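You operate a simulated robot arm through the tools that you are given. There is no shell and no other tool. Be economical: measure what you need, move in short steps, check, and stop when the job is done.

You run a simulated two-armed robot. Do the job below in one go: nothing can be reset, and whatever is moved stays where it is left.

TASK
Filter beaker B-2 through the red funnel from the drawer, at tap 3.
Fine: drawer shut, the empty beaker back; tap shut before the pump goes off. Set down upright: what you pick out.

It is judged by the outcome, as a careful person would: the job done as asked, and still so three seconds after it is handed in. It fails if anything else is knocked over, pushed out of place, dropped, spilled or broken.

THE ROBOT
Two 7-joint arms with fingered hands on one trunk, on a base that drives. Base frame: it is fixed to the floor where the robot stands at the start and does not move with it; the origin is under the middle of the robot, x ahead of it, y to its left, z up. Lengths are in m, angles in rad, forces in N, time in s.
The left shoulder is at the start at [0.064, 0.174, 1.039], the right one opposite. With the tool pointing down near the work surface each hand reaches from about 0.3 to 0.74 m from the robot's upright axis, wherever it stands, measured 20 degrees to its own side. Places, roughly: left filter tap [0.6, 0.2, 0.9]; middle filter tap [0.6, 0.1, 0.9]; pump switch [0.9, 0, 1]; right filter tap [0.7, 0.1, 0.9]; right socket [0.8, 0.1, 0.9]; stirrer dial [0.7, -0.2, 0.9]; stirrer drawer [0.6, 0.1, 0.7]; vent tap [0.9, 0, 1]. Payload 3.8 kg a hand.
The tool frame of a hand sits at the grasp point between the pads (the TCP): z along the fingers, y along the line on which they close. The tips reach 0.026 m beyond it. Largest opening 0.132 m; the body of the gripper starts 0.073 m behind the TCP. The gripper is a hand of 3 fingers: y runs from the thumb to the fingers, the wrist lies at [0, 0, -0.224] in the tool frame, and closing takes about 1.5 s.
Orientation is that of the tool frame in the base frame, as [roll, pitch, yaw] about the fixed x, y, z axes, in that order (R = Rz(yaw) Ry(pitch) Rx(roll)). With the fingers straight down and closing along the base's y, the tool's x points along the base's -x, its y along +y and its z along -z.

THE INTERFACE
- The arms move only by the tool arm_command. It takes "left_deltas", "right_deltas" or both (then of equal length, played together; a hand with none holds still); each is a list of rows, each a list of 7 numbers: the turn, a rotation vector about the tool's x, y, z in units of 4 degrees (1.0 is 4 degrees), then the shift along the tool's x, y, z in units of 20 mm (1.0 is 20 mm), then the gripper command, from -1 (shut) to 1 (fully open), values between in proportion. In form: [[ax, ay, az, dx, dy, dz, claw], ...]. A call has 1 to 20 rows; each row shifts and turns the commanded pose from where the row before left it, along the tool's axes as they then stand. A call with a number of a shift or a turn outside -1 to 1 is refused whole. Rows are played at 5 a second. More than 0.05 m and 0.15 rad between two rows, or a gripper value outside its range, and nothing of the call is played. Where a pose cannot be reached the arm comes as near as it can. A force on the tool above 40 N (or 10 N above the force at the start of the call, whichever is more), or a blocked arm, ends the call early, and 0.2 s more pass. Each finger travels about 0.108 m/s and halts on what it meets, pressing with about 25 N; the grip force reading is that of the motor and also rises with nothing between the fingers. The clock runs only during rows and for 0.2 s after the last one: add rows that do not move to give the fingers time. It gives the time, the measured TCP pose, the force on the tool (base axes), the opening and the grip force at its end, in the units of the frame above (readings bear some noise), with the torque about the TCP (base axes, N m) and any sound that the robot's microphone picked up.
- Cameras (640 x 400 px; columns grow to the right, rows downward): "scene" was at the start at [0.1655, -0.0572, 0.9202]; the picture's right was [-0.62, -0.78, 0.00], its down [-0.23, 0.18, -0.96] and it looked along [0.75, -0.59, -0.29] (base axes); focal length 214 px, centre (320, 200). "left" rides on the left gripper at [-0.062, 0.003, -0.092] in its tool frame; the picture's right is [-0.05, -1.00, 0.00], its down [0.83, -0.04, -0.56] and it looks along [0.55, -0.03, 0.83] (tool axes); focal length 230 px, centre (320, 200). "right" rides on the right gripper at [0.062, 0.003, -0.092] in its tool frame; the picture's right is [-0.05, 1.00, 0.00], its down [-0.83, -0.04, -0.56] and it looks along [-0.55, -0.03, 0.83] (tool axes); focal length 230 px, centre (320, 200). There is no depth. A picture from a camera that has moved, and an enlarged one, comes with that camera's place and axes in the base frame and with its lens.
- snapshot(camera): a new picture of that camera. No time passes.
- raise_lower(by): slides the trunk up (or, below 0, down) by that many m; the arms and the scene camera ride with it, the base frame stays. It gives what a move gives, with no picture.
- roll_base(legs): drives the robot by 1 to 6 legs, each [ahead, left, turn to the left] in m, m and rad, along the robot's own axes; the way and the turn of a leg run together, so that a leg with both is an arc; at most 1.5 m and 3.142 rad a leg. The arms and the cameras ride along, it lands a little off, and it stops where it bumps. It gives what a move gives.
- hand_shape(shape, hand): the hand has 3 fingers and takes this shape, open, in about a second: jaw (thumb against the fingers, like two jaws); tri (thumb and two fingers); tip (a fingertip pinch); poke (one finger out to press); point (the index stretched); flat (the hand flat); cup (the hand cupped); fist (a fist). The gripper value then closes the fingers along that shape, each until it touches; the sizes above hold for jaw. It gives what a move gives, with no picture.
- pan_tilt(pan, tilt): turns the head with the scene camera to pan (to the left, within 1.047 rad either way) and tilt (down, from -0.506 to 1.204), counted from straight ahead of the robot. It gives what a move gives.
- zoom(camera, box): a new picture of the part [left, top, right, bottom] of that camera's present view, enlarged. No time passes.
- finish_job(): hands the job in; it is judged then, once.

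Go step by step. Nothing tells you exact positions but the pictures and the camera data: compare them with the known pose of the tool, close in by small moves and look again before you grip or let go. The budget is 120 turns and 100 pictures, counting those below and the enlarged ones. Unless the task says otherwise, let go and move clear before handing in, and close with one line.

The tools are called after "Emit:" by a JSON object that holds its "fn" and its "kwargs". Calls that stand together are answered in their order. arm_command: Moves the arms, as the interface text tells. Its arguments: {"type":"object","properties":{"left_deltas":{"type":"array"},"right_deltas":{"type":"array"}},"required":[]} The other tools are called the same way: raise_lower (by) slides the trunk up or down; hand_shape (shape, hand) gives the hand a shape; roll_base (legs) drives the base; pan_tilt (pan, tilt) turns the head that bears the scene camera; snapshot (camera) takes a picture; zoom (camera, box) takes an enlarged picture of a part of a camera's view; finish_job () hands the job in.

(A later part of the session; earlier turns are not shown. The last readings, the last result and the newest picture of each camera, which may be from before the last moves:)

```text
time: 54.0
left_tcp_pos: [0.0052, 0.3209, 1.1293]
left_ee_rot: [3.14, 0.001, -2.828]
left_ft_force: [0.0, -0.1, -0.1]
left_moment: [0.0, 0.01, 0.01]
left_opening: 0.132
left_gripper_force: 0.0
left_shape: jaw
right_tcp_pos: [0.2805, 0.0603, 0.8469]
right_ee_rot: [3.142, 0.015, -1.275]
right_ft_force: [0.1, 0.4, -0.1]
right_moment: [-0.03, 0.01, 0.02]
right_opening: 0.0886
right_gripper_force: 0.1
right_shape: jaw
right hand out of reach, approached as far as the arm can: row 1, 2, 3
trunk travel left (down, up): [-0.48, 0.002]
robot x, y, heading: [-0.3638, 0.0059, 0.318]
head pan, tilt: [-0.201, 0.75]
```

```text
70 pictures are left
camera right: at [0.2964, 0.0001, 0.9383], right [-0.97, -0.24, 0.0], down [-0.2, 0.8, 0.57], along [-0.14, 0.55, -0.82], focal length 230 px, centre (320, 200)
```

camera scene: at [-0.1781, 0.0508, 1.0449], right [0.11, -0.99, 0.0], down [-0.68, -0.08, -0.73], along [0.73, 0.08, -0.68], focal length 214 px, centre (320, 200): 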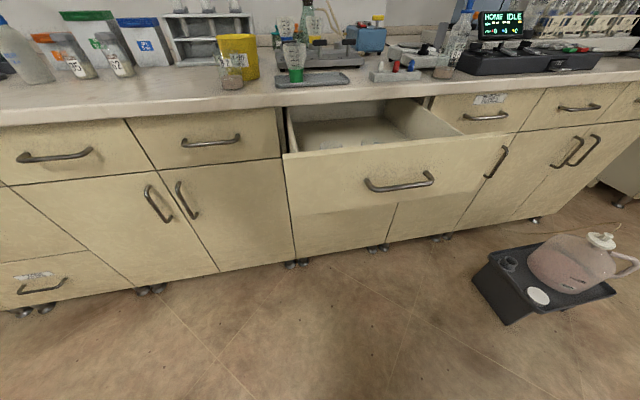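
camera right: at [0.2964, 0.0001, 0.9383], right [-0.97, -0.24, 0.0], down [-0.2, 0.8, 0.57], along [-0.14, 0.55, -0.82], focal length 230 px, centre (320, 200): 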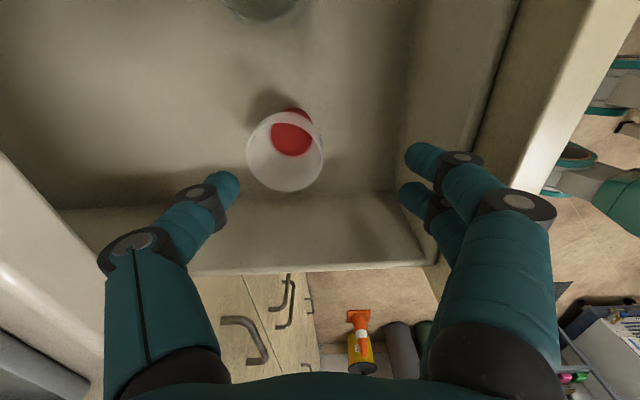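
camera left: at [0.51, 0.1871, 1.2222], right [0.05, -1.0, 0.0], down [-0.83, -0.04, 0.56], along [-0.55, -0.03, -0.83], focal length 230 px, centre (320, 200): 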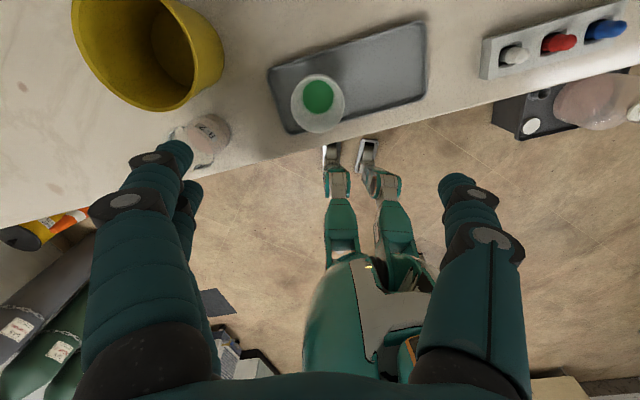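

Still at the reach limit, so I drive 5 cm closer and correct the hand back.

Emit:
{"fn": "arm_command", "kwargs": {"right_deltas": [[0, 0, 0, 0, 0.6, 0, 0.35], [0, 0, 0, 0, 0.6, 0, 0.35]]}}

Emit:
{"fn": "roll_base", "kwargs": {"legs": [[0.06, 0, 0]]}}

Emit:
{"fn": "snapshot", "kwargs": {"camera": "right"}}

```text
time: 54.6
left_tcp_pos: [0.0048, 0.3204, 1.1311]
left_ee_rot: [3.141, -0.001, -2.826]
left_ft_force: [-0.7, 0.2, 0.3]
left_moment: [0.03, -0.02, -0.02]
left_opening: 0.1317
left_gripper_force: 0.1
left_shape: jaw
right_tcp_pos: [0.2564, 0.0544, 0.8476]
right_ee_rot: [-3.14, 0.017, -1.276]
right_ft_force: [-0.3, 0.1, 0.3]
right_moment: [0.03, 0.03, -0.02]
right_opening: 0.0887
right_gripper_force: 0.0
right_shape: jaw
trunk travel left (down, up): [-0.48, 0.002]
robot x, y, heading: [-0.3638, 0.0067, 0.321]
head pan, tilt: [-0.201, 0.75]
```

```text
time: 55.5
left_tcp_pos: [0.0632, 0.3394, 1.1304]
left_ee_rot: [3.14, 0.0, -2.83]
left_ft_force: [-0.3, 0.4, 0.2]
left_moment: [-0.01, -0.01, 0.0]
left_opening: 0.1316
left_gripper_force: 0.2
left_shape: jaw
right_tcp_pos: [0.3145, 0.0719, 0.8479]
right_ee_rot: [3.141, 0.015, -1.276]
right_ft_force: [0.3, 0.2, -0.2]
right_moment: [0.0, -0.01, 0.01]
right_opening: 0.0885
right_gripper_force: 0.1
right_shape: jaw
trunk travel left (down, up): [-0.48, 0.002]
robot x, y, heading: [-0.3059, 0.03, 0.306]
head pan, tilt: [-0.201, 0.75]
```

```text
69 pictures are left
camera right: at [0.3309, 0.0108, 0.9376], right [-0.97, -0.24, 0.0], down [-0.2, 0.8, 0.57], along [-0.14, 0.55, -0.82], focal length 230 px, centre (320, 200)
```

right: 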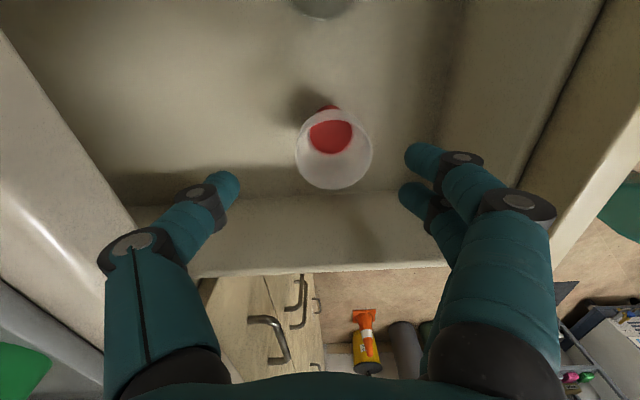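

Now nearly centred. I shift back 8 mm and descend around the cup.

Emit:
{"fn": "arm_command", "kwargs": {"right_deltas": [[0, 0, 0, 0, 0.4, 0, 0.35], [0, 0, 0, 0, 0, 1, 0.35], [0, 0, 0, 0, 0, 1, 0.35], [0, 0, 0, 0, 0, 1, 0.35], [0, 0, 0, 0, 0, 1, 0.35], [0, 0, 0, 0, 0, 0.4, 0.35]]}}

Emit:
{"fn": "snapshot", "kwargs": {"camera": "right"}}

```text
time: 56.9
left_tcp_pos: [0.0636, 0.3395, 1.1308]
left_ee_rot: [3.141, 0.0, -2.829]
left_ft_force: [0.3, 0.3, -0.1]
left_moment: [-0.01, 0.04, -0.01]
left_opening: 0.1317
left_gripper_force: 0.1
left_shape: jaw
right_tcp_pos: [0.3068, 0.0706, 0.7586]
right_ee_rot: [-3.141, 0.015, -1.278]
right_ft_force: [0.4, 0.5, 0.8]
right_moment: [0.04, 0.01, -0.02]
right_opening: 0.0885
right_gripper_force: 0.1
right_shape: jaw
trunk travel left (down, up): [-0.48, 0.002]
robot x, y, heading: [-0.3042, 0.0268, 0.315]
head pan, tilt: [-0.201, 0.75]
```

```text
68 pictures are left
camera right: at [0.3229, 0.0093, 0.8489], right [-0.97, -0.24, 0.0], down [-0.2, 0.8, 0.57], along [-0.14, 0.55, -0.82], focal length 230 px, centre (320, 200)
```

right: 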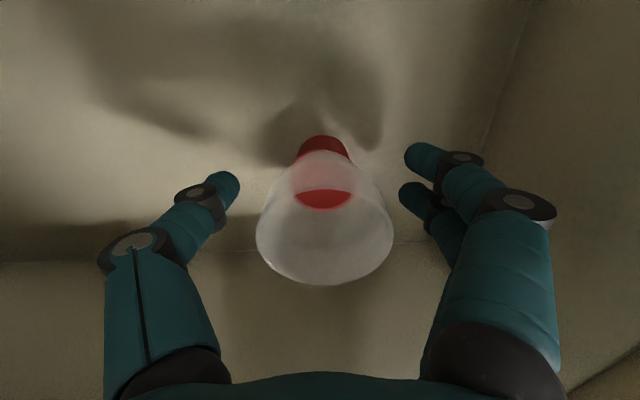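

The cup is centred between thumb and fingers. I close on it.

Emit:
{"fn": "arm_command", "kwargs": {"right_deltas": [[0, 0, 0, 0, 0, 0, 0], [0, 0, 0, 0, 0, 0, -0.4], [0, 0, 0, 0, 0, 0, -0.7], [0, 0, 0, 0, 0, 0, -1], [0, 0, 0, 0, 0, 0, -1], [0, 0, 0, 0, 0, 0, -1], [0, 0, 0, 0, 0, 0, -1], [0, 0, 0, 0, 0, 0, -1]]}}

Emit:
{"fn": "snapshot", "kwargs": {"camera": "right"}}

```text
time: 58.7
left_tcp_pos: [0.0618, 0.3383, 1.1303]
left_ee_rot: [-3.141, 0.001, -2.829]
left_ft_force: [1.0, -0.9, 0.3]
left_moment: [0.02, 0.01, -0.01]
left_opening: 0.1317
left_gripper_force: 0.0
left_shape: jaw
right_tcp_pos: [0.3064, 0.0708, 0.7594]
right_ee_rot: [3.141, 0.016, -1.278]
right_ft_force: [-1.0, -0.7, -0.1]
right_moment: [0.01, -0.01, 0.01]
right_opening: 0.0357
right_gripper_force: 24.3
right_shape: jaw
trunk travel left (down, up): [-0.48, 0.002]
robot x, y, heading: [-0.3107, 0.0249, 0.314]
head pan, tilt: [-0.201, 0.75]
```

```text
67 pictures are left
camera right: at [0.323, 0.0094, 0.849], right [-0.97, -0.24, 0.0], down [-0.2, 0.8, 0.57], along [-0.14, 0.55, -0.82], focal length 230 px, centre (320, 200)
```

right: 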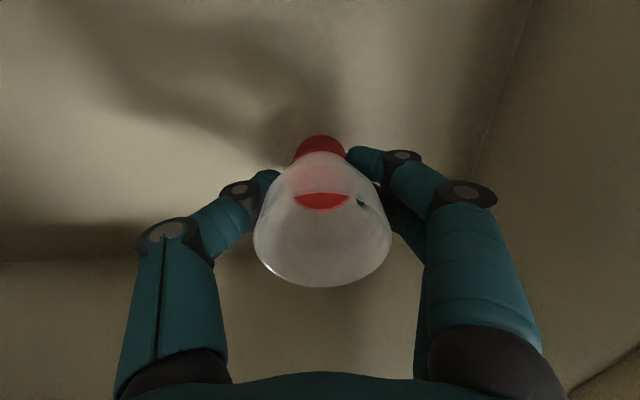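

Held at 36 mm. I lift it straight up, then back, clear of the drawer.

Emit:
{"fn": "arm_command", "kwargs": {"right_deltas": [[0, 0, 0, 0, 0, -0.5, -1], [0, 0, 0, 0, 0, -1, -1], [0, 0, 0, 0, 0, -1, -1], [0, 0, 0, 0, 0, -1, -1], [0, 0, 0, 0, 0, -1, -1], [0, 0, 0, 0, 0, -1, -1], [0, 0, 0, 0, 0, -1, -1], [0, 0, 0, 0, 0, -1, -1], [0, 0, 0, 0, 0, -1, -1], [0, 0, 0, 0, 0, -1, -1], [0, 0, 0, 0, 0.5, -1, -1], [0, 0, 0, 0, 0.5, -1, -1], [0, 0, 0, 0, 0.5, -1, -1], [0, 0, 0, 0, 0.5, -1, -1], [0, 0, 0, 0, 0.5, -1, -1]]}}

Emit:
{"fn": "snapshot", "kwargs": {"camera": "right"}}

Emit:
{"fn": "arm_command", "kwargs": {"left_deltas": [[0, -1, 0, 0, 0, 0, -1], [0, -1, 0, 0, 0, 0, -1], [0, -1, 0, 0, 0, 0, -1], [0, -1, 0, 0, 0, 0, -1], [0, -1, 0, 0, 0, 0, -1], [0, -1, 0, 0, 0, 0, -1], [0, -1, 0, 0, 0, 0, -1], [0, -1, 0, 0, 0, 0, -1], [0, -1, 0, 0, 0, 0, -1], [0, -1, 0, 0, 0, 0, -1], [0, -1, 0, 0, 0, 0, -1], [0, -1, 0, 0, 0, 0, -1], [0, -1, 0, 0, 0, 0, -1], [0, -1, 0, 0, 0, 0, -1], [0, -1, 0, 0, 0, 0, -1], [0, -1, 0, 0, 0, 0, -1], [0, -1, 0, 0, 0, 0, -1], [0, -1, 0, 0, 0, 0, -1], [0, -1, 0, 0, 0, 0, -1], [0, -1, 0, 0, 0, 0, -1]]}}

```text
time: 61.9
left_tcp_pos: [0.0625, 0.3389, 1.1307]
left_ee_rot: [3.141, -0.001, -2.828]
left_ft_force: [0.4, -0.1, -0.4]
left_moment: [-0.01, -0.01, -0.02]
left_opening: 0.132
left_gripper_force: 0.1
left_shape: jaw
right_tcp_pos: [0.2584, 0.0524, 1.0467]
right_ee_rot: [-3.14, 0.017, -1.276]
right_ft_force: [-0.5, 0.1, -0.8]
right_moment: [0.01, -0.02, 0.02]
right_opening: 0.0357
right_gripper_force: 25.2
right_shape: jaw
trunk travel left (down, up): [-0.48, 0.002]
robot x, y, heading: [-0.3045, 0.0257, 0.313]
head pan, tilt: [-0.201, 0.75]
```

```text
66 pictures are left
camera right: at [0.275, -0.01, 1.1386], right [-0.97, -0.24, 0.0], down [-0.2, 0.8, 0.57], along [-0.14, 0.55, -0.82], focal length 230 px, centre (320, 200)
```

right: 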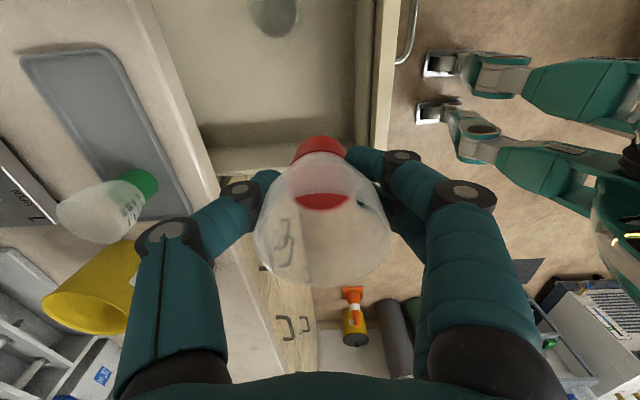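

```text
time: 66.1
left_tcp_pos: [0.0925, 0.3279, 1.142]
left_ee_rot: [3.089, 1.254, -2.925]
left_ft_force: [-0.7, 0.1, 0.3]
left_moment: [0.03, 0.01, -0.01]
left_opening: 0.0003
left_gripper_force: 25.5
left_shape: jaw
left hand out of reach, approached as far as the arm can: row 15, 16, 17, 18, 19, 20
right_tcp_pos: [0.2587, 0.052, 1.0479]
right_ee_rot: [-3.141, 0.016, -1.277]
right_ft_force: [-0.6, 0.4, -0.6]
right_moment: [-0.01, 0.0, 0.01]
right_opening: 0.0359
right_gripper_force: 25.1
right_shape: jaw
trunk travel left (down, up): [-0.48, 0.002]
robot x, y, heading: [-0.31, 0.0286, 0.312]
head pan, tilt: [-0.201, 0.75]
```

Funnel is safely out. I back the base away and to the right, so the left hand gets room to point forward and push the drawer shut.

Emit:
{"fn": "roll_base", "kwargs": {"legs": [[-0.22, -0.12, 0]]}}

Emit:
{"fn": "arm_command", "kwargs": {"left_deltas": [[0, 0, 0, 0, 0, 1, -1], [0, 0, 0, 0, 0, 1, -1], [0, -0.5, 0, 0, 0, 1, -1], [0, -1, 0, 0, 0, 1, -1], [0, -1, 0, 0, 0, 1, -1]]}}

```text
time: 68.0
left_tcp_pos: [-0.0813, 0.1468, 1.1421]
left_ee_rot: [3.089, 1.25, -2.923]
left_ft_force: [-0.3, -0.1, 0.2]
left_moment: [0.0, 0.02, -0.01]
left_opening: 0.0002
left_gripper_force: 25.3
left_shape: jaw
right_tcp_pos: [0.0865, -0.1302, 1.0487]
right_ee_rot: [3.141, 0.017, -1.277]
right_ft_force: [0.1, -0.3, -1.3]
right_moment: [-0.02, 0.03, -0.02]
right_opening: 0.0357
right_gripper_force: 25.5
right_shape: jaw
trunk travel left (down, up): [-0.48, 0.002]
robot x, y, heading: [-0.4804, -0.1558, 0.318]
head pan, tilt: [-0.201, 0.75]
```

```text
time: 69.2
left_tcp_pos: [-0.0296, 0.1527, 1.1233]
left_ee_rot: [3.068, 1.278, -2.964]
left_ft_force: [-0.4, -0.6, 0.3]
left_moment: [-0.02, 0.01, 0.02]
left_opening: 0.0
left_gripper_force: 24.8
left_shape: jaw
left hand out of reach, approached as far as the arm can: row 3, 4, 5
right_tcp_pos: [0.0877, -0.1295, 1.0476]
right_ee_rot: [3.141, 0.015, -1.276]
right_ft_force: [-0.1, 0.5, -0.6]
right_moment: [-0.02, 0.02, -0.02]
right_opening: 0.0357
right_gripper_force: 25.5
right_shape: jaw
trunk travel left (down, up): [-0.48, 0.002]
robot x, y, heading: [-0.4768, -0.1562, 0.31]
head pan, tilt: [-0.201, 0.75]
```

The left hand points nearly forward (73°), good enough for pushing. I lower it in front of the drawer.

Emit:
{"fn": "arm_command", "kwargs": {"left_deltas": [[0, 0, 0, 0.93, -0.45, 0.28, -1], [0, 0, 0, 0.93, -0.45, 0.28, -1], [0, 0, 0, 0.93, -0.45, 0.28, -1], [0, 0, 0, 0.93, -0.45, 0.28, -1], [0, 0, 0, 0.93, -0.45, 0.28, -1], [0, 0, 0, 0.93, -0.45, 0.28, -1], [0, 0, 0, 0.93, -0.45, 0.28, -1], [0, 0, 0, 0.93, -0.45, 0.28, -1], [0, 0, 0, 0.93, -0.45, 0.28, -1], [0, 0, 0, 0.93, -0.45, 0.28, -1], [0, 0, 0, 0.93, -0.45, 0.28, -1], [0, 0, 0, 0.93, -0.45, 0.28, -1], [0, 0, 0, 0.93, -0.45, 0.28, -1], [0, 0, 0, 0.93, -0.45, 0.28, -1], [0, 0, 0, 0.93, -0.45, 0.28, -1], [0, 0, 0, 0.93, -0.45, 0.28, -1], [0, 0, 0, 0.93, -0.45, 0.28, -1], [0, 0, 0, 0.93, -0.45, 0.28, -1], [0, 0, 0, 0.93, -0.45, 0.28, -1]]}}

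Emit:
{"fn": "snapshot", "kwargs": {"camera": "scene"}}

```text
time: 73.2
left_tcp_pos: [-0.0282, 0.152, 1.1237]
left_ee_rot: [3.068, 1.279, -2.964]
left_ft_force: [-1.0, 0.2, 0.2]
left_moment: [-0.01, 0.01, 0.04]
left_opening: 0.0
left_gripper_force: 25.0
left_shape: jaw
left hand out of reach, approached as far as the arm can: row 1, 2, 3, 4, 5, 6, 7, 8, 9, 10, 11, 12, 13, 14, 15, 16, 17, 18, 19
right_tcp_pos: [0.0872, -0.1301, 1.0478]
right_ee_rot: [-3.141, 0.016, -1.277]
right_ft_force: [0.0, 0.1, -1.0]
right_moment: [-0.04, 0.01, -0.02]
right_opening: 0.0358
right_gripper_force: 25.0
right_shape: jaw
trunk travel left (down, up): [-0.48, 0.002]
robot x, y, heading: [-0.4772, -0.1521, 0.317]
head pan, tilt: [-0.201, 0.75]
```

```text
65 pictures are left
camera scene: at [-0.2936, -0.1129, 1.0448], right [0.11, -0.99, 0.0], down [-0.68, -0.08, -0.73], along [0.73, 0.08, -0.68], focal length 214 px, centre (320, 200)
```

scene: 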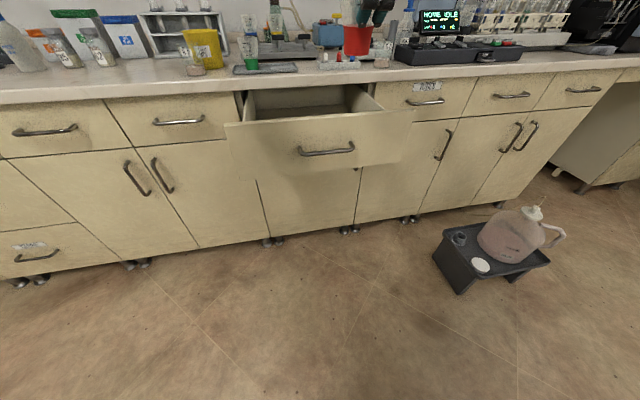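

The left wrist is at a joint limit; I ease the pitch back ~20° and test motion downward.

Emit:
{"fn": "arm_command", "kwargs": {"left_deltas": [[0, 1, 0, 0, 0, 0, -1], [0, 1, 0, 0, 0, 0, -1], [0, 1, 0, 0, 0, 0, -1], [0, 1, 0, 0, 0, 0, -1], [0, 1, 0, 0, 0, 0, -1], [0, 1, 0, 0, 0, 0, -1], [0, 0, 0, 0.8, -0.4, 0.6, -1], [0, 0, 0, 0.8, -0.4, 0.6, -1], [0, 0, 0, 0.8, -0.4, 0.6, -1], [0, 0, 0, 0.8, -0.4, 0.6, -1]]}}

```text
time: 75.4
left_tcp_pos: [-0.0277, 0.1204, 1.0421]
left_ee_rot: [3.107, 0.863, -2.918]
left_ft_force: [0.0, -0.1, -0.5]
left_moment: [-0.01, -0.04, -0.02]
left_opening: 0.0
left_gripper_force: 24.9
left_shape: jaw
right_tcp_pos: [0.0863, -0.1303, 1.0482]
right_ee_rot: [-3.141, 0.016, -1.278]
right_ft_force: [0.2, -1.0, 0.1]
right_moment: [0.0, -0.03, -0.06]
right_opening: 0.0356
right_gripper_force: 24.5
right_shape: jaw
trunk travel left (down, up): [-0.48, 0.002]
robot x, y, heading: [-0.4795, -0.1563, 0.313]
head pan, tilt: [-0.201, 0.75]
```

That frees it. I continue down to panel height.

Emit:
{"fn": "arm_command", "kwargs": {"left_deltas": [[0, 0, 0, 0.76, -0.45, 0.65, -1], [0, 0, 0, 0.76, -0.45, 0.65, -1], [0, 0, 0, 0.76, -0.45, 0.65, -1], [0, 0, 0, 0.76, -0.45, 0.65, -1], [0, 0, 0, 0.76, -0.45, 0.65, -1], [0, 0, 0, 0.76, -0.45, 0.65, -1], [0, 0, 0, 0.76, -0.45, 0.65, -1], [0, 0, 0, 0.76, -0.45, 0.65, -1], [0, 0, 0, 0.76, -0.45, 0.65, -1], [0, 0, 0, 0.76, -0.45, 0.65, -1], [0, 0, 0, 0.76, -0.45, 0.65, -1], [0, 0, 0, 0.76, -0.45, 0.65, -1], [0, 0, 0, 0.76, -0.45, 0.65, -1], [0, 0, 0, 0.76, -0.45, 0.65, -1], [0, 0, 0, 0.76, -0.45, 0.65, -1]]}}

Emit:
{"fn": "snapshot", "kwargs": {"camera": "scene"}}

```text
time: 78.6
left_tcp_pos: [0.0044, -0.0033, 0.7397]
left_ee_rot: [3.108, 0.861, -2.92]
left_ft_force: [0.0, -0.3, 0.5]
left_moment: [-0.02, -0.01, 0.02]
left_opening: 0.0001
left_gripper_force: 24.9
left_shape: jaw
right_tcp_pos: [0.087, -0.1295, 1.0473]
right_ee_rot: [3.141, 0.017, -1.278]
right_ft_force: [0.6, -0.7, -0.6]
right_moment: [0.04, 0.01, -0.01]
right_opening: 0.0357
right_gripper_force: 24.7
right_shape: jaw
trunk travel left (down, up): [-0.48, 0.002]
robot x, y, heading: [-0.4816, -0.1559, 0.314]
head pan, tilt: [-0.201, 0.75]
```

```text
64 pictures are left
camera scene: at [-0.2935, -0.1131, 1.0448], right [0.11, -0.99, 0.0], down [-0.68, -0.08, -0.73], along [0.73, 0.08, -0.68], focal length 214 px, centre (320, 200)
```

scene: 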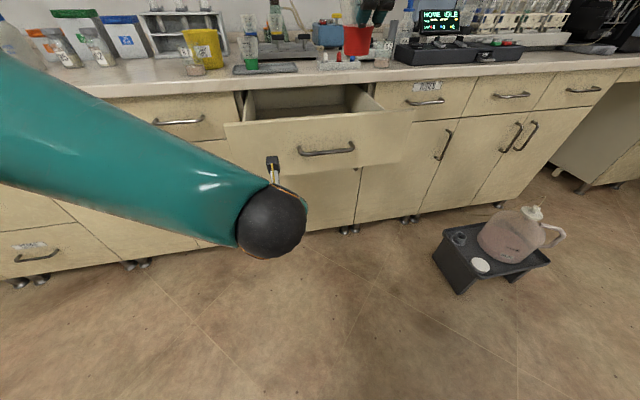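

The left hand is in front of the panel, below the handle line. I drive forward to push the drawer shut.

Emit:
{"fn": "arm_command", "kwargs": {"left_deltas": [[0, 0, 0, 0, -0.7, 0, -1], [0, 0, 0, 0, -0.7, 0, -1]]}}

Emit:
{"fn": "roll_base", "kwargs": {"legs": [[0.37, 0, 0]]}}

Emit:
{"fn": "snapshot", "kwargs": {"camera": "scene"}}

```text
time: 79.2
left_tcp_pos: [0.0116, -0.0323, 0.7385]
left_ee_rot: [3.109, 0.86, -2.918]
left_ft_force: [-0.2, 0.2, -1.4]
left_moment: [0.01, -0.01, 0.01]
left_opening: 0.0
left_gripper_force: 25.0
left_shape: jaw
right_tcp_pos: [0.0873, -0.1304, 1.0484]
right_ee_rot: [-3.141, 0.017, -1.276]
right_ft_force: [-0.6, -0.3, -1.3]
right_moment: [-0.02, 0.0, -0.02]
right_opening: 0.0358
right_gripper_force: 24.6
right_shape: jaw
trunk travel left (down, up): [-0.48, 0.002]
robot x, y, heading: [-0.4789, -0.1588, 0.315]
head pan, tilt: [-0.201, 0.75]
```

```text
time: 81.5
left_tcp_pos: [0.363, 0.082, 0.7399]
left_ee_rot: [3.109, 0.86, -2.919]
left_ft_force: [0.2, -0.2, -0.2]
left_moment: [-0.01, -0.02, 0.02]
left_opening: 0.0
left_gripper_force: 25.2
left_shape: jaw
right_tcp_pos: [0.4398, -0.0167, 1.0476]
right_ee_rot: [3.14, 0.016, -1.278]
right_ft_force: [0.5, 0.2, -1.3]
right_moment: [-0.01, -0.01, 0.01]
right_opening: 0.0359
right_gripper_force: 24.7
right_shape: jaw
trunk travel left (down, up): [-0.48, 0.002]
robot x, y, heading: [-0.1289, -0.0453, 0.315]
head pan, tilt: [-0.201, 0.75]
```

```text
63 pictures are left
camera scene: at [0.0578, 0.0011, 1.0448], right [0.11, -0.99, 0.0], down [-0.68, -0.08, -0.73], along [0.73, 0.08, -0.68], focal length 214 px, centre (320, 200)
```

scene: 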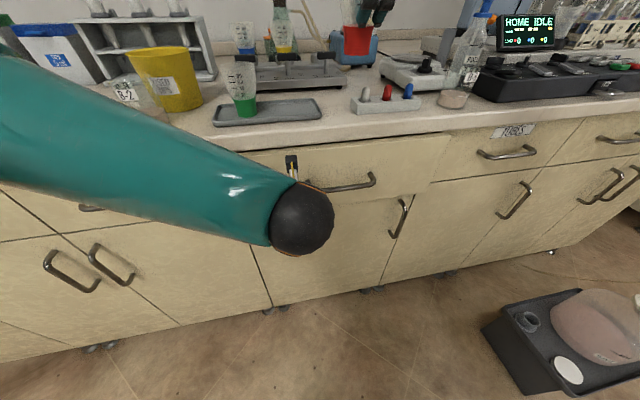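

Nearly shut. I push the rest and watch the force.

Emit:
{"fn": "roll_base", "kwargs": {"legs": [[0.045, 0, 0]]}}

Emit:
{"fn": "arm_command", "kwargs": {"left_deltas": [[0, 0, 0, -0.33, 0, 0.38, -1], [0, 0, 0, -0.33, 0, 0.38, -1], [0, 0, 0, -0.33, 0, 0.38, -1], [0, 0, 0, -0.33, 0, 0.38, -1]]}}

Emit:
{"fn": "snapshot", "kwargs": {"camera": "scene"}}

```text
time: 82.4
left_tcp_pos: [0.4058, 0.0958, 0.7407]
left_ee_rot: [3.109, 0.863, -2.919]
left_ft_force: [-8.5, -2.4, 1.7]
left_moment: [0.0, -0.08, -0.1]
left_opening: 0.0
left_gripper_force: 24.9
left_shape: jaw
right_tcp_pos: [0.4804, -0.0027, 1.0477]
right_ee_rot: [-3.14, 0.016, -1.276]
right_ft_force: [0.9, -0.1, -1.4]
right_moment: [-0.02, 0.04, 0.0]
right_opening: 0.0357
right_gripper_force: 25.6
right_shape: jaw
trunk travel left (down, up): [-0.48, 0.002]
robot x, y, heading: [-0.0889, -0.0276, 0.311]
head pan, tilt: [-0.201, 0.75]
```

```text
time: 83.0
left_tcp_pos: [0.4101, 0.0916, 0.7332]
left_ee_rot: [3.115, 0.836, -2.926]
left_ft_force: [-20.6, -1.5, 5.0]
left_moment: [0.0, -0.17, -0.25]
left_opening: 0.0
left_gripper_force: 25.2
left_shape: jaw
right_tcp_pos: [0.4786, -0.0038, 1.048]
right_ee_rot: [-3.141, 0.015, -1.277]
right_ft_force: [1.0, 0.4, -0.5]
right_moment: [0.01, 0.01, -0.02]
right_opening: 0.0355
right_gripper_force: 24.8
right_shape: jaw
trunk travel left (down, up): [-0.48, 0.002]
robot x, y, heading: [-0.0889, -0.0311, 0.313]
head pan, tilt: [-0.201, 0.75]
stopped in row 2 (left hand): the force on the tool passed its limit (the readings are from after the stop); the commanded pose is now the measured one
```

```text
62 pictures are left
camera scene: at [0.098, 0.0143, 1.045], right [0.11, -0.99, 0.0], down [-0.68, -0.08, -0.73], along [0.73, 0.08, -0.68], focal length 214 px, centre (320, 200)
```

scene: 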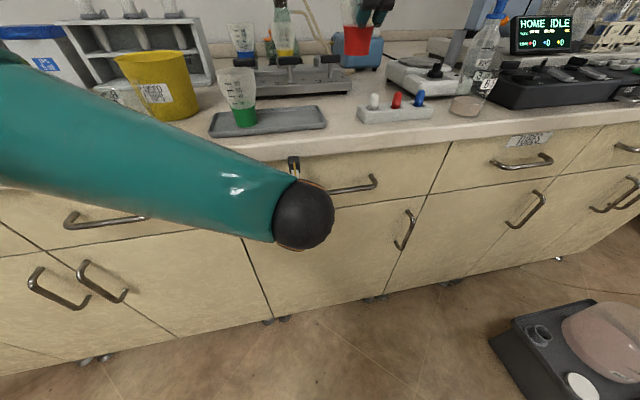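

The drawer looks flush and met its stop. Now I zoom on the manifold and drawer for accurate positions.

Emit:
{"fn": "zoom", "kwargs": {"camera": "scene", "box": [220, 10, 380, 110]}}

Emit:
{"fn": "roll_base", "kwargs": {"legs": [[-0.16, 0, 0]]}}

Emit:
{"fn": "arm_command", "kwargs": {"left_deltas": [[0, 0, 0, -0.74, 0, -0.67, -1], [0, 0, 0, -0.74, 0, -0.67, -1], [0, 0, 0, -0.74, 0, -0.67, -1], [0, 0, 0, -0.74, 0, -0.67, -1], [0, 0, 0, -0.74, 0, -0.67, -1], [0, 0, 0, -0.74, 0.5, -0.67, -1], [0, 0, 0, -0.74, 0.5, -0.67, -1], [0, 0, 0, -0.74, 0.5, -0.67, -1], [0, 0, 0, -0.74, 0.5, -0.67, -1], [0, 0, 0, -0.74, 0.5, -0.67, -1], [0, 0, 0, -0.74, 0.5, -0.67, -1], [0, 0, 0, -0.74, 0.5, -0.67, -1], [0, 0, 0, -0.74, 0.5, -0.67, -1], [0, 0, 0, -0.74, 0.5, -0.67, -1], [0, 0, 0, -0.74, 0.5, -0.67, -1], [0, 0, 0, -0.74, 0.5, -0.67, -1], [0, 0, 0, -0.74, 0.5, -0.67, -1], [0, 0, 0, -0.74, 0.5, -0.67, -1], [0, 0, 0, -0.74, 0.5, -0.67, -1]]}}

Emit:
{"fn": "snapshot", "kwargs": {"camera": "scene"}}

```text
4.00 times, centred on (300, 60) of scene
camera zoom: at [0.098, 0.0143, 1.045], right [0.11, -0.99, 0.0], down [-0.68, -0.08, -0.73], along [0.73, 0.08, -0.68], focal length 858 px, centre (400, 760)
```

zoom: 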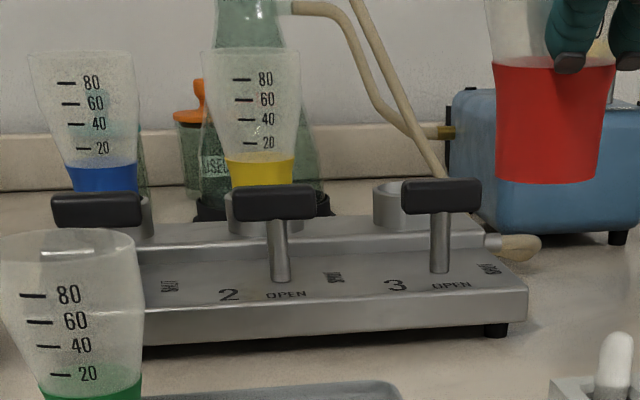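

```text
time: 84.4
left_tcp_pos: [0.2609, 0.0474, 0.7346]
left_ee_rot: [3.113, 0.844, -2.92]
left_ft_force: [0.3, 0.1, -0.9]
left_moment: [0.02, 0.0, 0.0]
left_opening: 0.0002
left_gripper_force: 24.3
left_shape: jaw
right_tcp_pos: [0.3299, -0.0501, 1.0468]
right_ee_rot: [-3.141, 0.017, -1.272]
right_ft_force: [-0.2, 0.6, -0.9]
right_moment: [-0.02, 0.0, 0.01]
right_opening: 0.0356
right_gripper_force: 25.4
right_shape: jaw
trunk travel left (down, up): [-0.48, 0.002]
robot x, y, heading: [-0.2364, -0.0775, 0.313]
head pan, tilt: [-0.201, 0.75]
```

```text
time: 88.4
left_tcp_pos: [0.2253, 0.1753, 1.1168]
left_ee_rot: [3.114, 0.844, -2.92]
left_ft_force: [0.7, -0.6, -0.3]
left_moment: [-0.01, -0.01, 0.0]
left_opening: 0.0
left_gripper_force: 25.0
left_shape: jaw
right_tcp_pos: [0.3287, -0.0516, 1.0479]
right_ee_rot: [-3.141, 0.016, -1.275]
right_ft_force: [0.1, 0.0, -0.5]
right_moment: [-0.02, 0.01, 0.02]
right_opening: 0.0356
right_gripper_force: 25.3
right_shape: jaw
trunk travel left (down, up): [-0.48, 0.002]
robot x, y, heading: [-0.2376, -0.0739, 0.313]
head pan, tilt: [-0.201, 0.75]
```

```text
60 pictures are left
camera scene: at [-0.0514, -0.0337, 1.0449], right [0.12, -0.99, 0.0], down [-0.68, -0.08, -0.73], along [0.73, 0.08, -0.68], focal length 214 px, centre (320, 200)
```

scene: 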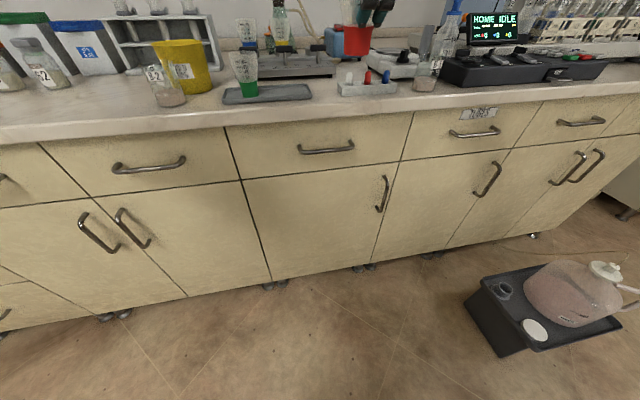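

Drawer is shut as it was. Socket 3 ring is at about u 0.696, v −0.155, top z 0.945. I turn the left hand down again and drive in so the right hand can reach the socket.

Emit:
{"fn": "arm_command", "kwargs": {"left_deltas": [[0, 1, 0, 0, 0.4, 0, -1], [0, 1, 0, 0, 0.4, 0, -1], [0, 1, 0, 0, 0.4, 0, -1], [0, 1, 0, 0, 0.4, 0, -1], [0, 1, 0, 0, 0.4, 0, -1], [0, 1, 0, 0, 0.4, 0, -1], [0, 1, 0, 0, 0.4, 0, -1], [0, 1, 0, 0, 0.4, 0, -1], [0, 1, 0, 0, 0.4, 0, -1], [0, 1, 0, 0, 0.4, 0, -1], [0, 1, 0, 0, 0.4, 0, -1], [0, 1, 0, 0, 0.4, 0, -1]]}}

Emit:
{"fn": "roll_base", "kwargs": {"legs": [[0.32, 0, 0]]}}

Emit:
{"fn": "pan_tilt", "kwargs": {"pan": -0.2, "tilt": 0.45}}

Emit:
{"fn": "snapshot", "kwargs": {"camera": "scene"}}

Emit:
{"fn": "snapshot", "kwargs": {"camera": "right"}}

```text
time: 91.0
left_tcp_pos: [0.2025, 0.2693, 1.1177]
left_ee_rot: [3.123, 0.007, -2.899]
left_ft_force: [-0.3, -0.4, 0.0]
left_moment: [-0.01, -0.02, 0.0]
left_opening: 0.0
left_gripper_force: 24.8
left_shape: jaw
right_tcp_pos: [0.3295, -0.0494, 1.0461]
right_ee_rot: [-3.141, 0.015, -1.275]
right_ft_force: [-0.1, 0.1, 0.3]
right_moment: [0.03, 0.0, -0.03]
right_opening: 0.0358
right_gripper_force: 24.8
right_shape: jaw
trunk travel left (down, up): [-0.48, 0.002]
robot x, y, heading: [-0.2395, -0.0778, 0.319]
head pan, tilt: [-0.201, 0.75]
```

```text
time: 93.1
left_tcp_pos: [0.5061, 0.3689, 1.1198]
left_ee_rot: [3.123, 0.007, -2.898]
left_ft_force: [0.1, -0.9, 0.3]
left_moment: [-0.03, 0.02, -0.01]
left_opening: 0.0001
left_gripper_force: 25.2
left_shape: jaw
right_tcp_pos: [0.6332, 0.0512, 1.0472]
right_ee_rot: [-3.14, 0.016, -1.274]
right_ft_force: [-0.1, 0.9, -0.1]
right_moment: [0.02, 0.01, 0.01]
right_opening: 0.0355
right_gripper_force: 25.0
right_shape: jaw
trunk travel left (down, up): [-0.48, 0.002]
robot x, y, heading: [0.0665, 0.0236, 0.316]
head pan, tilt: [-0.201, 0.75]
```

```text
time: 93.9
left_tcp_pos: [0.5058, 0.3688, 1.1176]
left_ee_rot: [3.123, 0.007, -2.897]
left_ft_force: [0.5, -1.1, 1.0]
left_moment: [-0.02, 0.0, 0.01]
left_opening: 0.0001
left_gripper_force: 24.8
left_shape: jaw
right_tcp_pos: [0.6324, 0.0508, 1.048]
right_ee_rot: [3.14, 0.016, -1.271]
right_ft_force: [1.4, -0.1, -0.1]
right_moment: [0.01, -0.01, 0.0]
right_opening: 0.0354
right_gripper_force: 25.3
right_shape: jaw
trunk travel left (down, up): [-0.48, 0.002]
robot x, y, heading: [0.0651, 0.0239, 0.321]
head pan, tilt: [-0.201, 0.45]
```

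```text
59 pictures are left
camera scene: at [0.261, 0.0673, 1.0712], right [0.12, -0.99, 0.0], down [-0.43, -0.05, -0.9], along [0.89, 0.11, -0.44], focal length 214 px, centre (320, 200)
```

scene: 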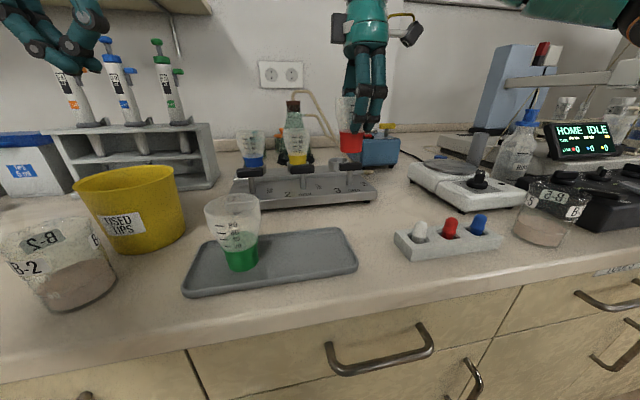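

```text
58 pictures are left
camera right: at [0.6493, -0.0105, 1.1381], right [-0.97, -0.24, 0.0], down [-0.2, 0.8, 0.57], along [-0.14, 0.55, -0.82], focal length 230 px, centre (320, 200)
```

right: 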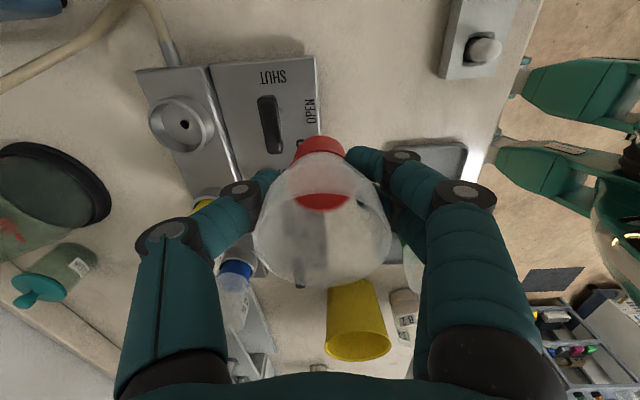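

Ring 3 shows at roughly (0.747, 0.073), a bit further than estimated. I move most of the way toward it at this height and look again.

Emit:
{"fn": "arm_command", "kwargs": {"right_deltas": [[0, 0, 0, 0.35, -1, 0, -1], [0, 0, 0, 0.35, -1, 0, -1], [0, 0, 0, 0, -1, 0, -1], [0, 0, 0, 0, -1, 0, -1]]}}

Emit:
{"fn": "snapshot", "kwargs": {"camera": "right"}}

Emit:
{"fn": "zoom", "kwargs": {"camera": "scene", "box": [230, 90, 422, 210]}}

```text
time: 94.9
left_tcp_pos: [0.506, 0.3693, 1.1181]
left_ee_rot: [3.124, 0.005, -2.896]
left_ft_force: [0.1, 0.1, 0.7]
left_moment: [0.01, -0.02, -0.01]
left_opening: 0.0
left_gripper_force: 25.3
left_shape: jaw
right_tcp_pos: [0.7131, 0.0606, 1.0467]
right_ee_rot: [3.141, 0.015, -1.273]
right_ft_force: [0.0, -0.3, 0.2]
right_moment: [-0.01, 0.04, 0.02]
right_opening: 0.0355
right_gripper_force: 25.0
right_shape: jaw
trunk travel left (down, up): [-0.48, 0.002]
robot x, y, heading: [0.0668, 0.0233, 0.318]
head pan, tilt: [-0.201, 0.45]
```

```text
57 pictures are left
camera right: at [0.7299, -0.0002, 1.1375], right [-0.97, -0.24, 0.0], down [-0.2, 0.8, 0.57], along [-0.14, 0.55, -0.82], focal length 230 px, centre (320, 200)
```

right: 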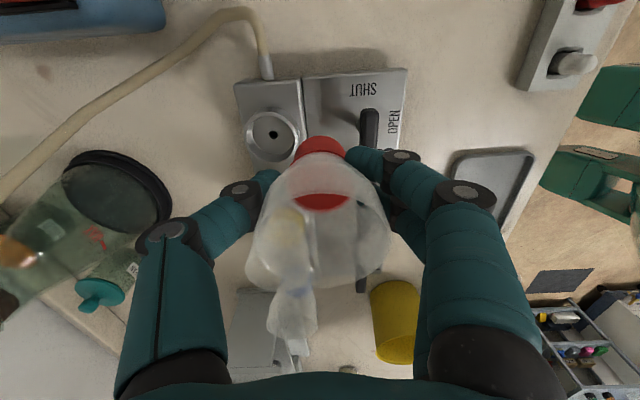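

```text
3.33 times, centred on (326, 150) of scene
camera zoom: at [0.261, 0.0678, 1.0713], right [0.12, -0.99, 0.0], down [-0.43, -0.05, -0.9], along [0.89, 0.11, -0.44], focal length 715 px, centre (300, 367)
```

zoom: 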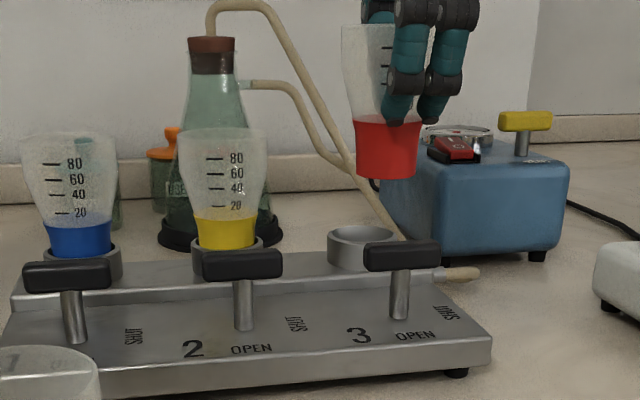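

Triangulated: ring 3 centre (0.754, 0.080), top z 0.930; funnel base is about 0.065 below the TCP. I move right above it, lower partway and check.

Emit:
{"fn": "arm_command", "kwargs": {"right_deltas": [[0, 0, 0, -0.26, -0.75, 0, -1], [0, 0, 0, 0, -0.75, 0, -1], [0, 0, 0, 0, -0.75, 0, -1], [0, 0, 0, 0, 0, 1, -1], [0, 0, 0, 0, 0, 0.9, -1]]}}

Emit:
{"fn": "snapshot", "kwargs": {"camera": "right"}}

Emit:
{"fn": "zoom", "kwargs": {"camera": "scene", "box": [262, 90, 422, 190]}}

```text
time: 96.1
left_tcp_pos: [0.5058, 0.3697, 1.1187]
left_ee_rot: [3.124, 0.009, -2.899]
left_ft_force: [-0.4, 0.3, -0.6]
left_moment: [-0.01, -0.02, 0.01]
left_opening: 0.0003
left_gripper_force: 25.2
left_shape: jaw
right_tcp_pos: [0.7275, 0.0687, 1.0081]
right_ee_rot: [3.141, 0.017, -1.271]
right_ft_force: [0.4, 0.3, -1.9]
right_moment: [-0.02, 0.0, -0.01]
right_opening: 0.0358
right_gripper_force: 25.2
right_shape: jaw
right hand out of reach, approached as far as the arm can: row 2, 3
trunk travel left (down, up): [-0.48, 0.002]
robot x, y, heading: [0.0624, 0.0235, 0.317]
head pan, tilt: [-0.201, 0.45]
```

```text
55 pictures are left
camera right: at [0.744, 0.0073, 1.0985], right [-0.97, -0.24, 0.0], down [-0.2, 0.8, 0.57], along [-0.14, 0.55, -0.82], focal length 230 px, centre (320, 200)
```

right: 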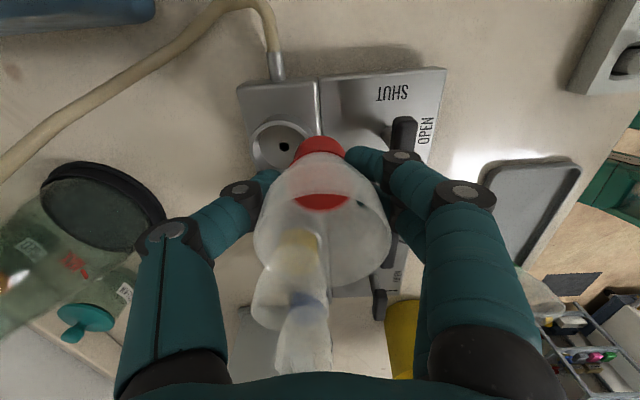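

```text
4.00 times, centred on (342, 140) of scene
camera zoom: at [0.261, 0.0675, 1.0712], right [0.12, -0.99, 0.0], down [-0.43, -0.05, -0.9], along [0.89, 0.11, -0.44], focal length 858 px, centre (232, 440)
```

zoom: 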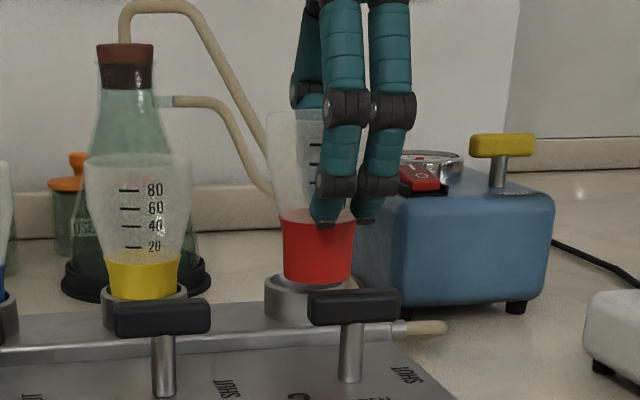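

Reach limit again; I lift slightly, pull back 3 cm, drive 6 cm ahead.

Emit:
{"fn": "arm_command", "kwargs": {"right_deltas": [[0, 0, 0, 0, 0, -1, -1], [0, 0, 0, 0, 0.8, -0.5, -1], [0, 0, 0, 0, 0.8, 0, -1]]}}

Emit:
{"fn": "roll_base", "kwargs": {"legs": [[0.06, 0, 0]]}}

Emit:
{"fn": "snapshot", "kwargs": {"camera": "right"}}

```text
time: 96.9
left_tcp_pos: [0.5052, 0.3696, 1.1182]
left_ee_rot: [3.122, 0.007, -2.897]
left_ft_force: [-1.1, 0.2, 0.0]
left_moment: [0.02, -0.02, 0.01]
left_opening: 0.0
left_gripper_force: 24.9
left_shape: jaw
right_tcp_pos: [0.6967, 0.0597, 1.0385]
right_ee_rot: [3.141, 0.016, -1.274]
right_ft_force: [0.2, 0.3, 0.6]
right_moment: [-0.01, -0.01, 0.0]
right_opening: 0.0355
right_gripper_force: 25.5
right_shape: jaw
trunk travel left (down, up): [-0.48, 0.002]
robot x, y, heading: [0.0673, 0.0199, 0.315]
head pan, tilt: [-0.201, 0.45]
```

```text
time: 97.9
left_tcp_pos: [0.563, 0.3872, 1.1195]
left_ee_rot: [3.125, 0.008, -2.898]
left_ft_force: [-0.2, -0.1, -0.6]
left_moment: [0.04, 0.0, 0.01]
left_opening: 0.0
left_gripper_force: 25.6
left_shape: jaw
right_tcp_pos: [0.7518, 0.0782, 1.0391]
right_ee_rot: [-3.139, 0.016, -1.273]
right_ft_force: [-0.2, 0.7, -1.2]
right_moment: [-0.03, 0.01, 0.05]
right_opening: 0.0354
right_gripper_force: 24.6
right_shape: jaw
trunk travel left (down, up): [-0.48, 0.002]
robot x, y, heading: [0.1221, 0.0426, 0.318]
head pan, tilt: [-0.201, 0.45]
```

```text
53 pictures are left
camera right: at [0.7698, 0.0162, 1.1297], right [-0.97, -0.24, 0.0], down [-0.2, 0.8, 0.57], along [-0.14, 0.55, -0.82], focal length 230 px, centre (320, 200)
```

right: 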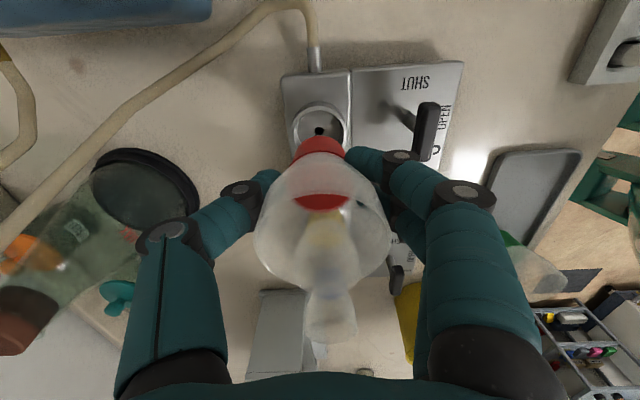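

Nearly over the ring. I lower to just above it and check the lateral alignment from the scene camera.

Emit:
{"fn": "arm_command", "kwargs": {"right_deltas": [[0, 0, 0, 0, 0, 0.9, -1], [0, 0, 0, 0, 0, 0.9, -1]]}}

Emit:
{"fn": "zoom", "kwargs": {"camera": "scene", "box": [262, 70, 422, 170]}}

Emit:
{"fn": "zoom", "kwargs": {"camera": "right", "box": [240, 80, 400, 180]}}

```text
time: 98.5
left_tcp_pos: [0.5631, 0.3876, 1.1168]
left_ee_rot: [3.125, 0.005, -2.899]
left_ft_force: [-0.3, 0.4, -0.2]
left_moment: [-0.03, 0.0, -0.02]
left_opening: 0.0004
left_gripper_force: 25.4
left_shape: jaw
right_tcp_pos: [0.7536, 0.0762, 1.0009]
right_ee_rot: [-3.141, 0.015, -1.274]
right_ft_force: [-0.2, 0.7, -0.6]
right_moment: [-0.01, 0.0, -0.03]
right_opening: 0.0356
right_gripper_force: 25.3
right_shape: jaw
trunk travel left (down, up): [-0.48, 0.002]
robot x, y, heading: [0.1235, 0.045, 0.321]
head pan, tilt: [-0.201, 0.45]
```

```text
4.00 times, centred on (342, 120) of scene
camera zoom: at [0.3181, 0.0859, 1.071], right [0.12, -0.99, 0.0], down [-0.43, -0.05, -0.9], along [0.89, 0.1, -0.44], focal length 858 px, centre (232, 520)
```

zoom: 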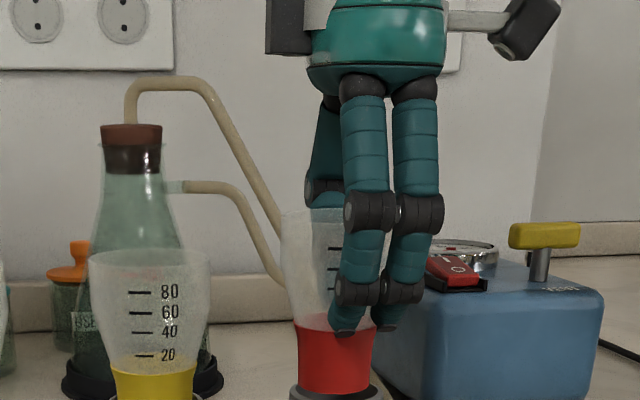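

```text
4.00 times, centred on (320, 130) of right
camera zoom: at [0.7703, 0.0154, 1.0914], right [-0.97, -0.24, 0.0], down [-0.2, 0.8, 0.57], along [-0.14, 0.55, -0.82], focal length 920 px, centre (320, 480)
```

zoom: 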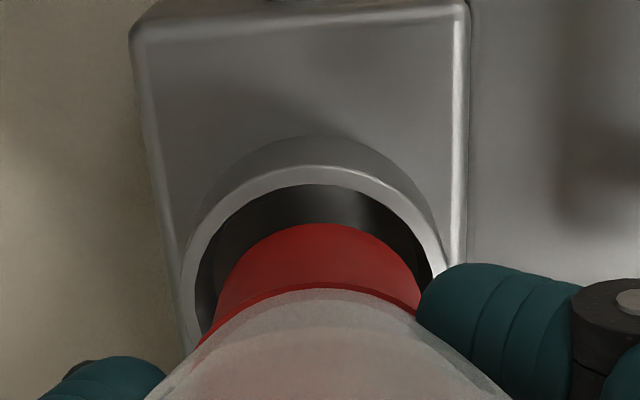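

The base sits centred over the ring. I lower it in gently.

Emit:
{"fn": "arm_command", "kwargs": {"right_deltas": [[0, 0, 0, 0, -0.05, 0.3, -1], [0, 0, 0, 0, 0, 0.3, -1], [0, 0, 0, 0, 0, 0.3, -1], [0, 0, 0, 0, 0, 0, -1]]}}

Emit:
{"fn": "zoom", "kwargs": {"camera": "right", "box": [240, 80, 400, 180]}}

```text
time: 99.5
left_tcp_pos: [0.5624, 0.3874, 1.1203]
left_ee_rot: [3.123, 0.009, -2.899]
left_ft_force: [0.8, -0.8, -0.6]
left_moment: [-0.02, 0.02, 0.0]
left_opening: 0.0
left_gripper_force: 24.9
left_shape: jaw
right_tcp_pos: [0.7543, 0.0782, 0.9846]
right_ee_rot: [-3.139, 0.015, -1.274]
right_ft_force: [0.3, -1.1, 2.7]
right_moment: [-0.04, -0.02, -0.02]
right_opening: 0.0356
right_gripper_force: 24.4
right_shape: jaw
trunk travel left (down, up): [-0.48, 0.002]
robot x, y, heading: [0.1194, 0.0435, 0.318]
head pan, tilt: [-0.201, 0.45]
```

```text
4.00 times, centred on (320, 130) of right
camera zoom: at [0.7706, 0.0158, 1.0751], right [-0.97, -0.24, 0.0], down [-0.2, 0.8, 0.57], along [-0.14, 0.55, -0.82], focal length 920 px, centre (320, 480)
```

zoom: 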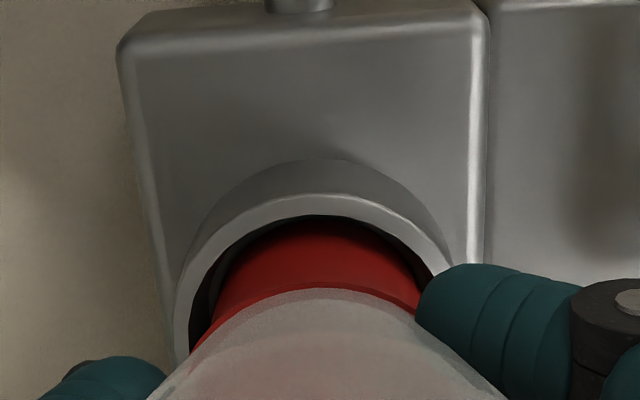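

It is entering the ring. I lower further until it seats.

Emit:
{"fn": "arm_command", "kwargs": {"right_deltas": [[0, 0, 0, 0, 0, 0.15, -1], [0, 0, 0, 0, 0, 0.15, -1], [0, 0, 0, 0, 0, 0.1, -1]]}}

Emit:
{"fn": "zoom", "kwargs": {"camera": "scene", "box": [262, 90, 422, 190]}}

```text
time: 100.3
left_tcp_pos: [0.5618, 0.3869, 1.1171]
left_ee_rot: [3.122, 0.006, -2.899]
left_ft_force: [0.2, 0.3, 0.1]
left_moment: [-0.02, 0.02, -0.01]
left_opening: 0.0
left_gripper_force: 25.4
left_shape: jaw
right_tcp_pos: [0.7531, 0.0773, 0.9745]
right_ee_rot: [3.138, 0.016, -1.273]
right_ft_force: [0.7, -7.3, 10.4]
right_moment: [-0.07, 0.04, 0.03]
right_opening: 0.033
right_gripper_force: 24.7
right_shape: jaw
trunk travel left (down, up): [-0.48, 0.002]
robot x, y, heading: [0.1224, 0.0398, 0.317]
head pan, tilt: [-0.201, 0.45]
```

```text
4.00 times, centred on (342, 140) of scene
camera zoom: at [0.3172, 0.0853, 1.0709], right [0.12, -0.99, 0.0], down [-0.43, -0.05, -0.9], along [0.89, 0.1, -0.44], focal length 858 px, centre (232, 440)
```

zoom: 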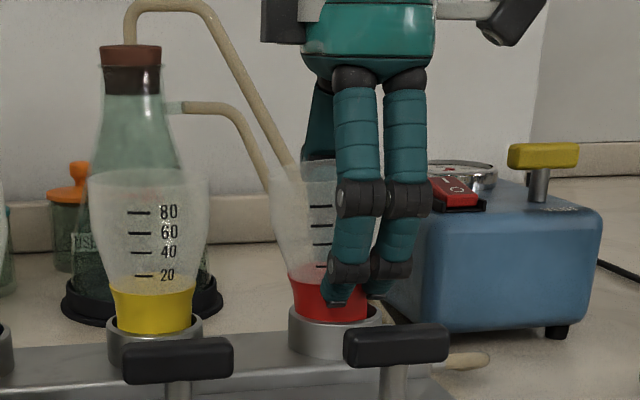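

The funnel is seated like its neighbours. I open the hand gently and raise it clear.

Emit:
{"fn": "arm_command", "kwargs": {"right_deltas": [[0, 0, 0, 0, 0, 0, -0.3], [0, 0, 0, 0, 0, 0, -0.1], [0, 0, 0, 0, 0, 0, 0.1], [0, 0, 0, 0, 0, 0, 0.25], [0, 0, 0, 0, 0, 0, 0.25], [0, 0, 0, 0, 0, -0.5, 0.25], [0, 0, 0, 0, 0, -1, 0.25], [0, 0, 0, 0, 0, -1, 0.25], [0, 0, 0, 0, 0, -1, 0.25], [0, 0, 0, 0, 0, -1, 0.25], [0, 0, 0, 0, 0, -1, 0.25]]}}

Emit:
{"fn": "zoom", "kwargs": {"camera": "scene", "box": [242, 90, 434, 210]}}

Emit:
{"fn": "snapshot", "kwargs": {"camera": "right"}}

```text
time: 102.7
left_tcp_pos: [0.5616, 0.3881, 1.1179]
left_ee_rot: [3.124, 0.007, -2.899]
left_ft_force: [-0.2, 0.0, -0.7]
left_moment: [0.02, 0.02, 0.02]
left_opening: 0.0
left_gripper_force: 25.1
left_shape: jaw
right_tcp_pos: [0.7547, 0.0769, 1.0864]
right_ee_rot: [-3.14, 0.014, -1.275]
right_ft_force: [0.5, -0.3, -0.2]
right_moment: [0.03, -0.03, 0.02]
right_opening: 0.0819
right_gripper_force: 0.1
right_shape: jaw
trunk travel left (down, up): [-0.48, 0.002]
robot x, y, heading: [0.1247, 0.0412, 0.319]
head pan, tilt: [-0.201, 0.45]
```

```text
3.33 times, centred on (338, 150) of scene
camera zoom: at [0.3171, 0.0857, 1.0714], right [0.12, -0.99, 0.0], down [-0.43, -0.05, -0.9], along [0.89, 0.1, -0.43], focal length 715 px, centre (260, 367)
```

zoom: 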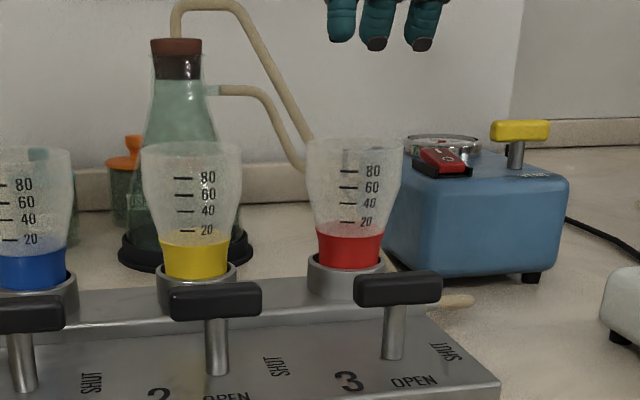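

```text
47 pictures are left
camera right: at [0.7712, 0.0157, 1.1775], right [-0.97, -0.24, 0.0], down [-0.2, 0.8, 0.57], along [-0.14, 0.55, -0.82], focal length 230 px, centre (320, 200)
```

right: 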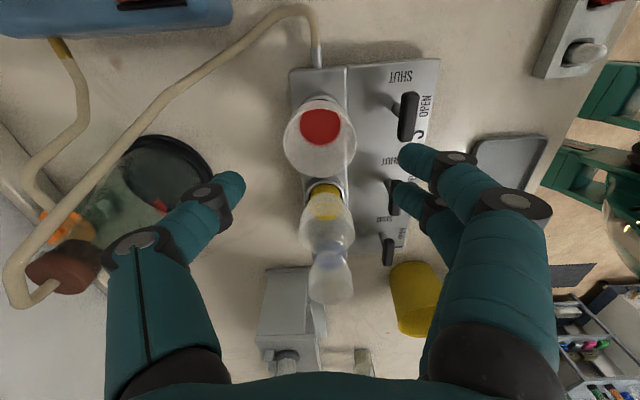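

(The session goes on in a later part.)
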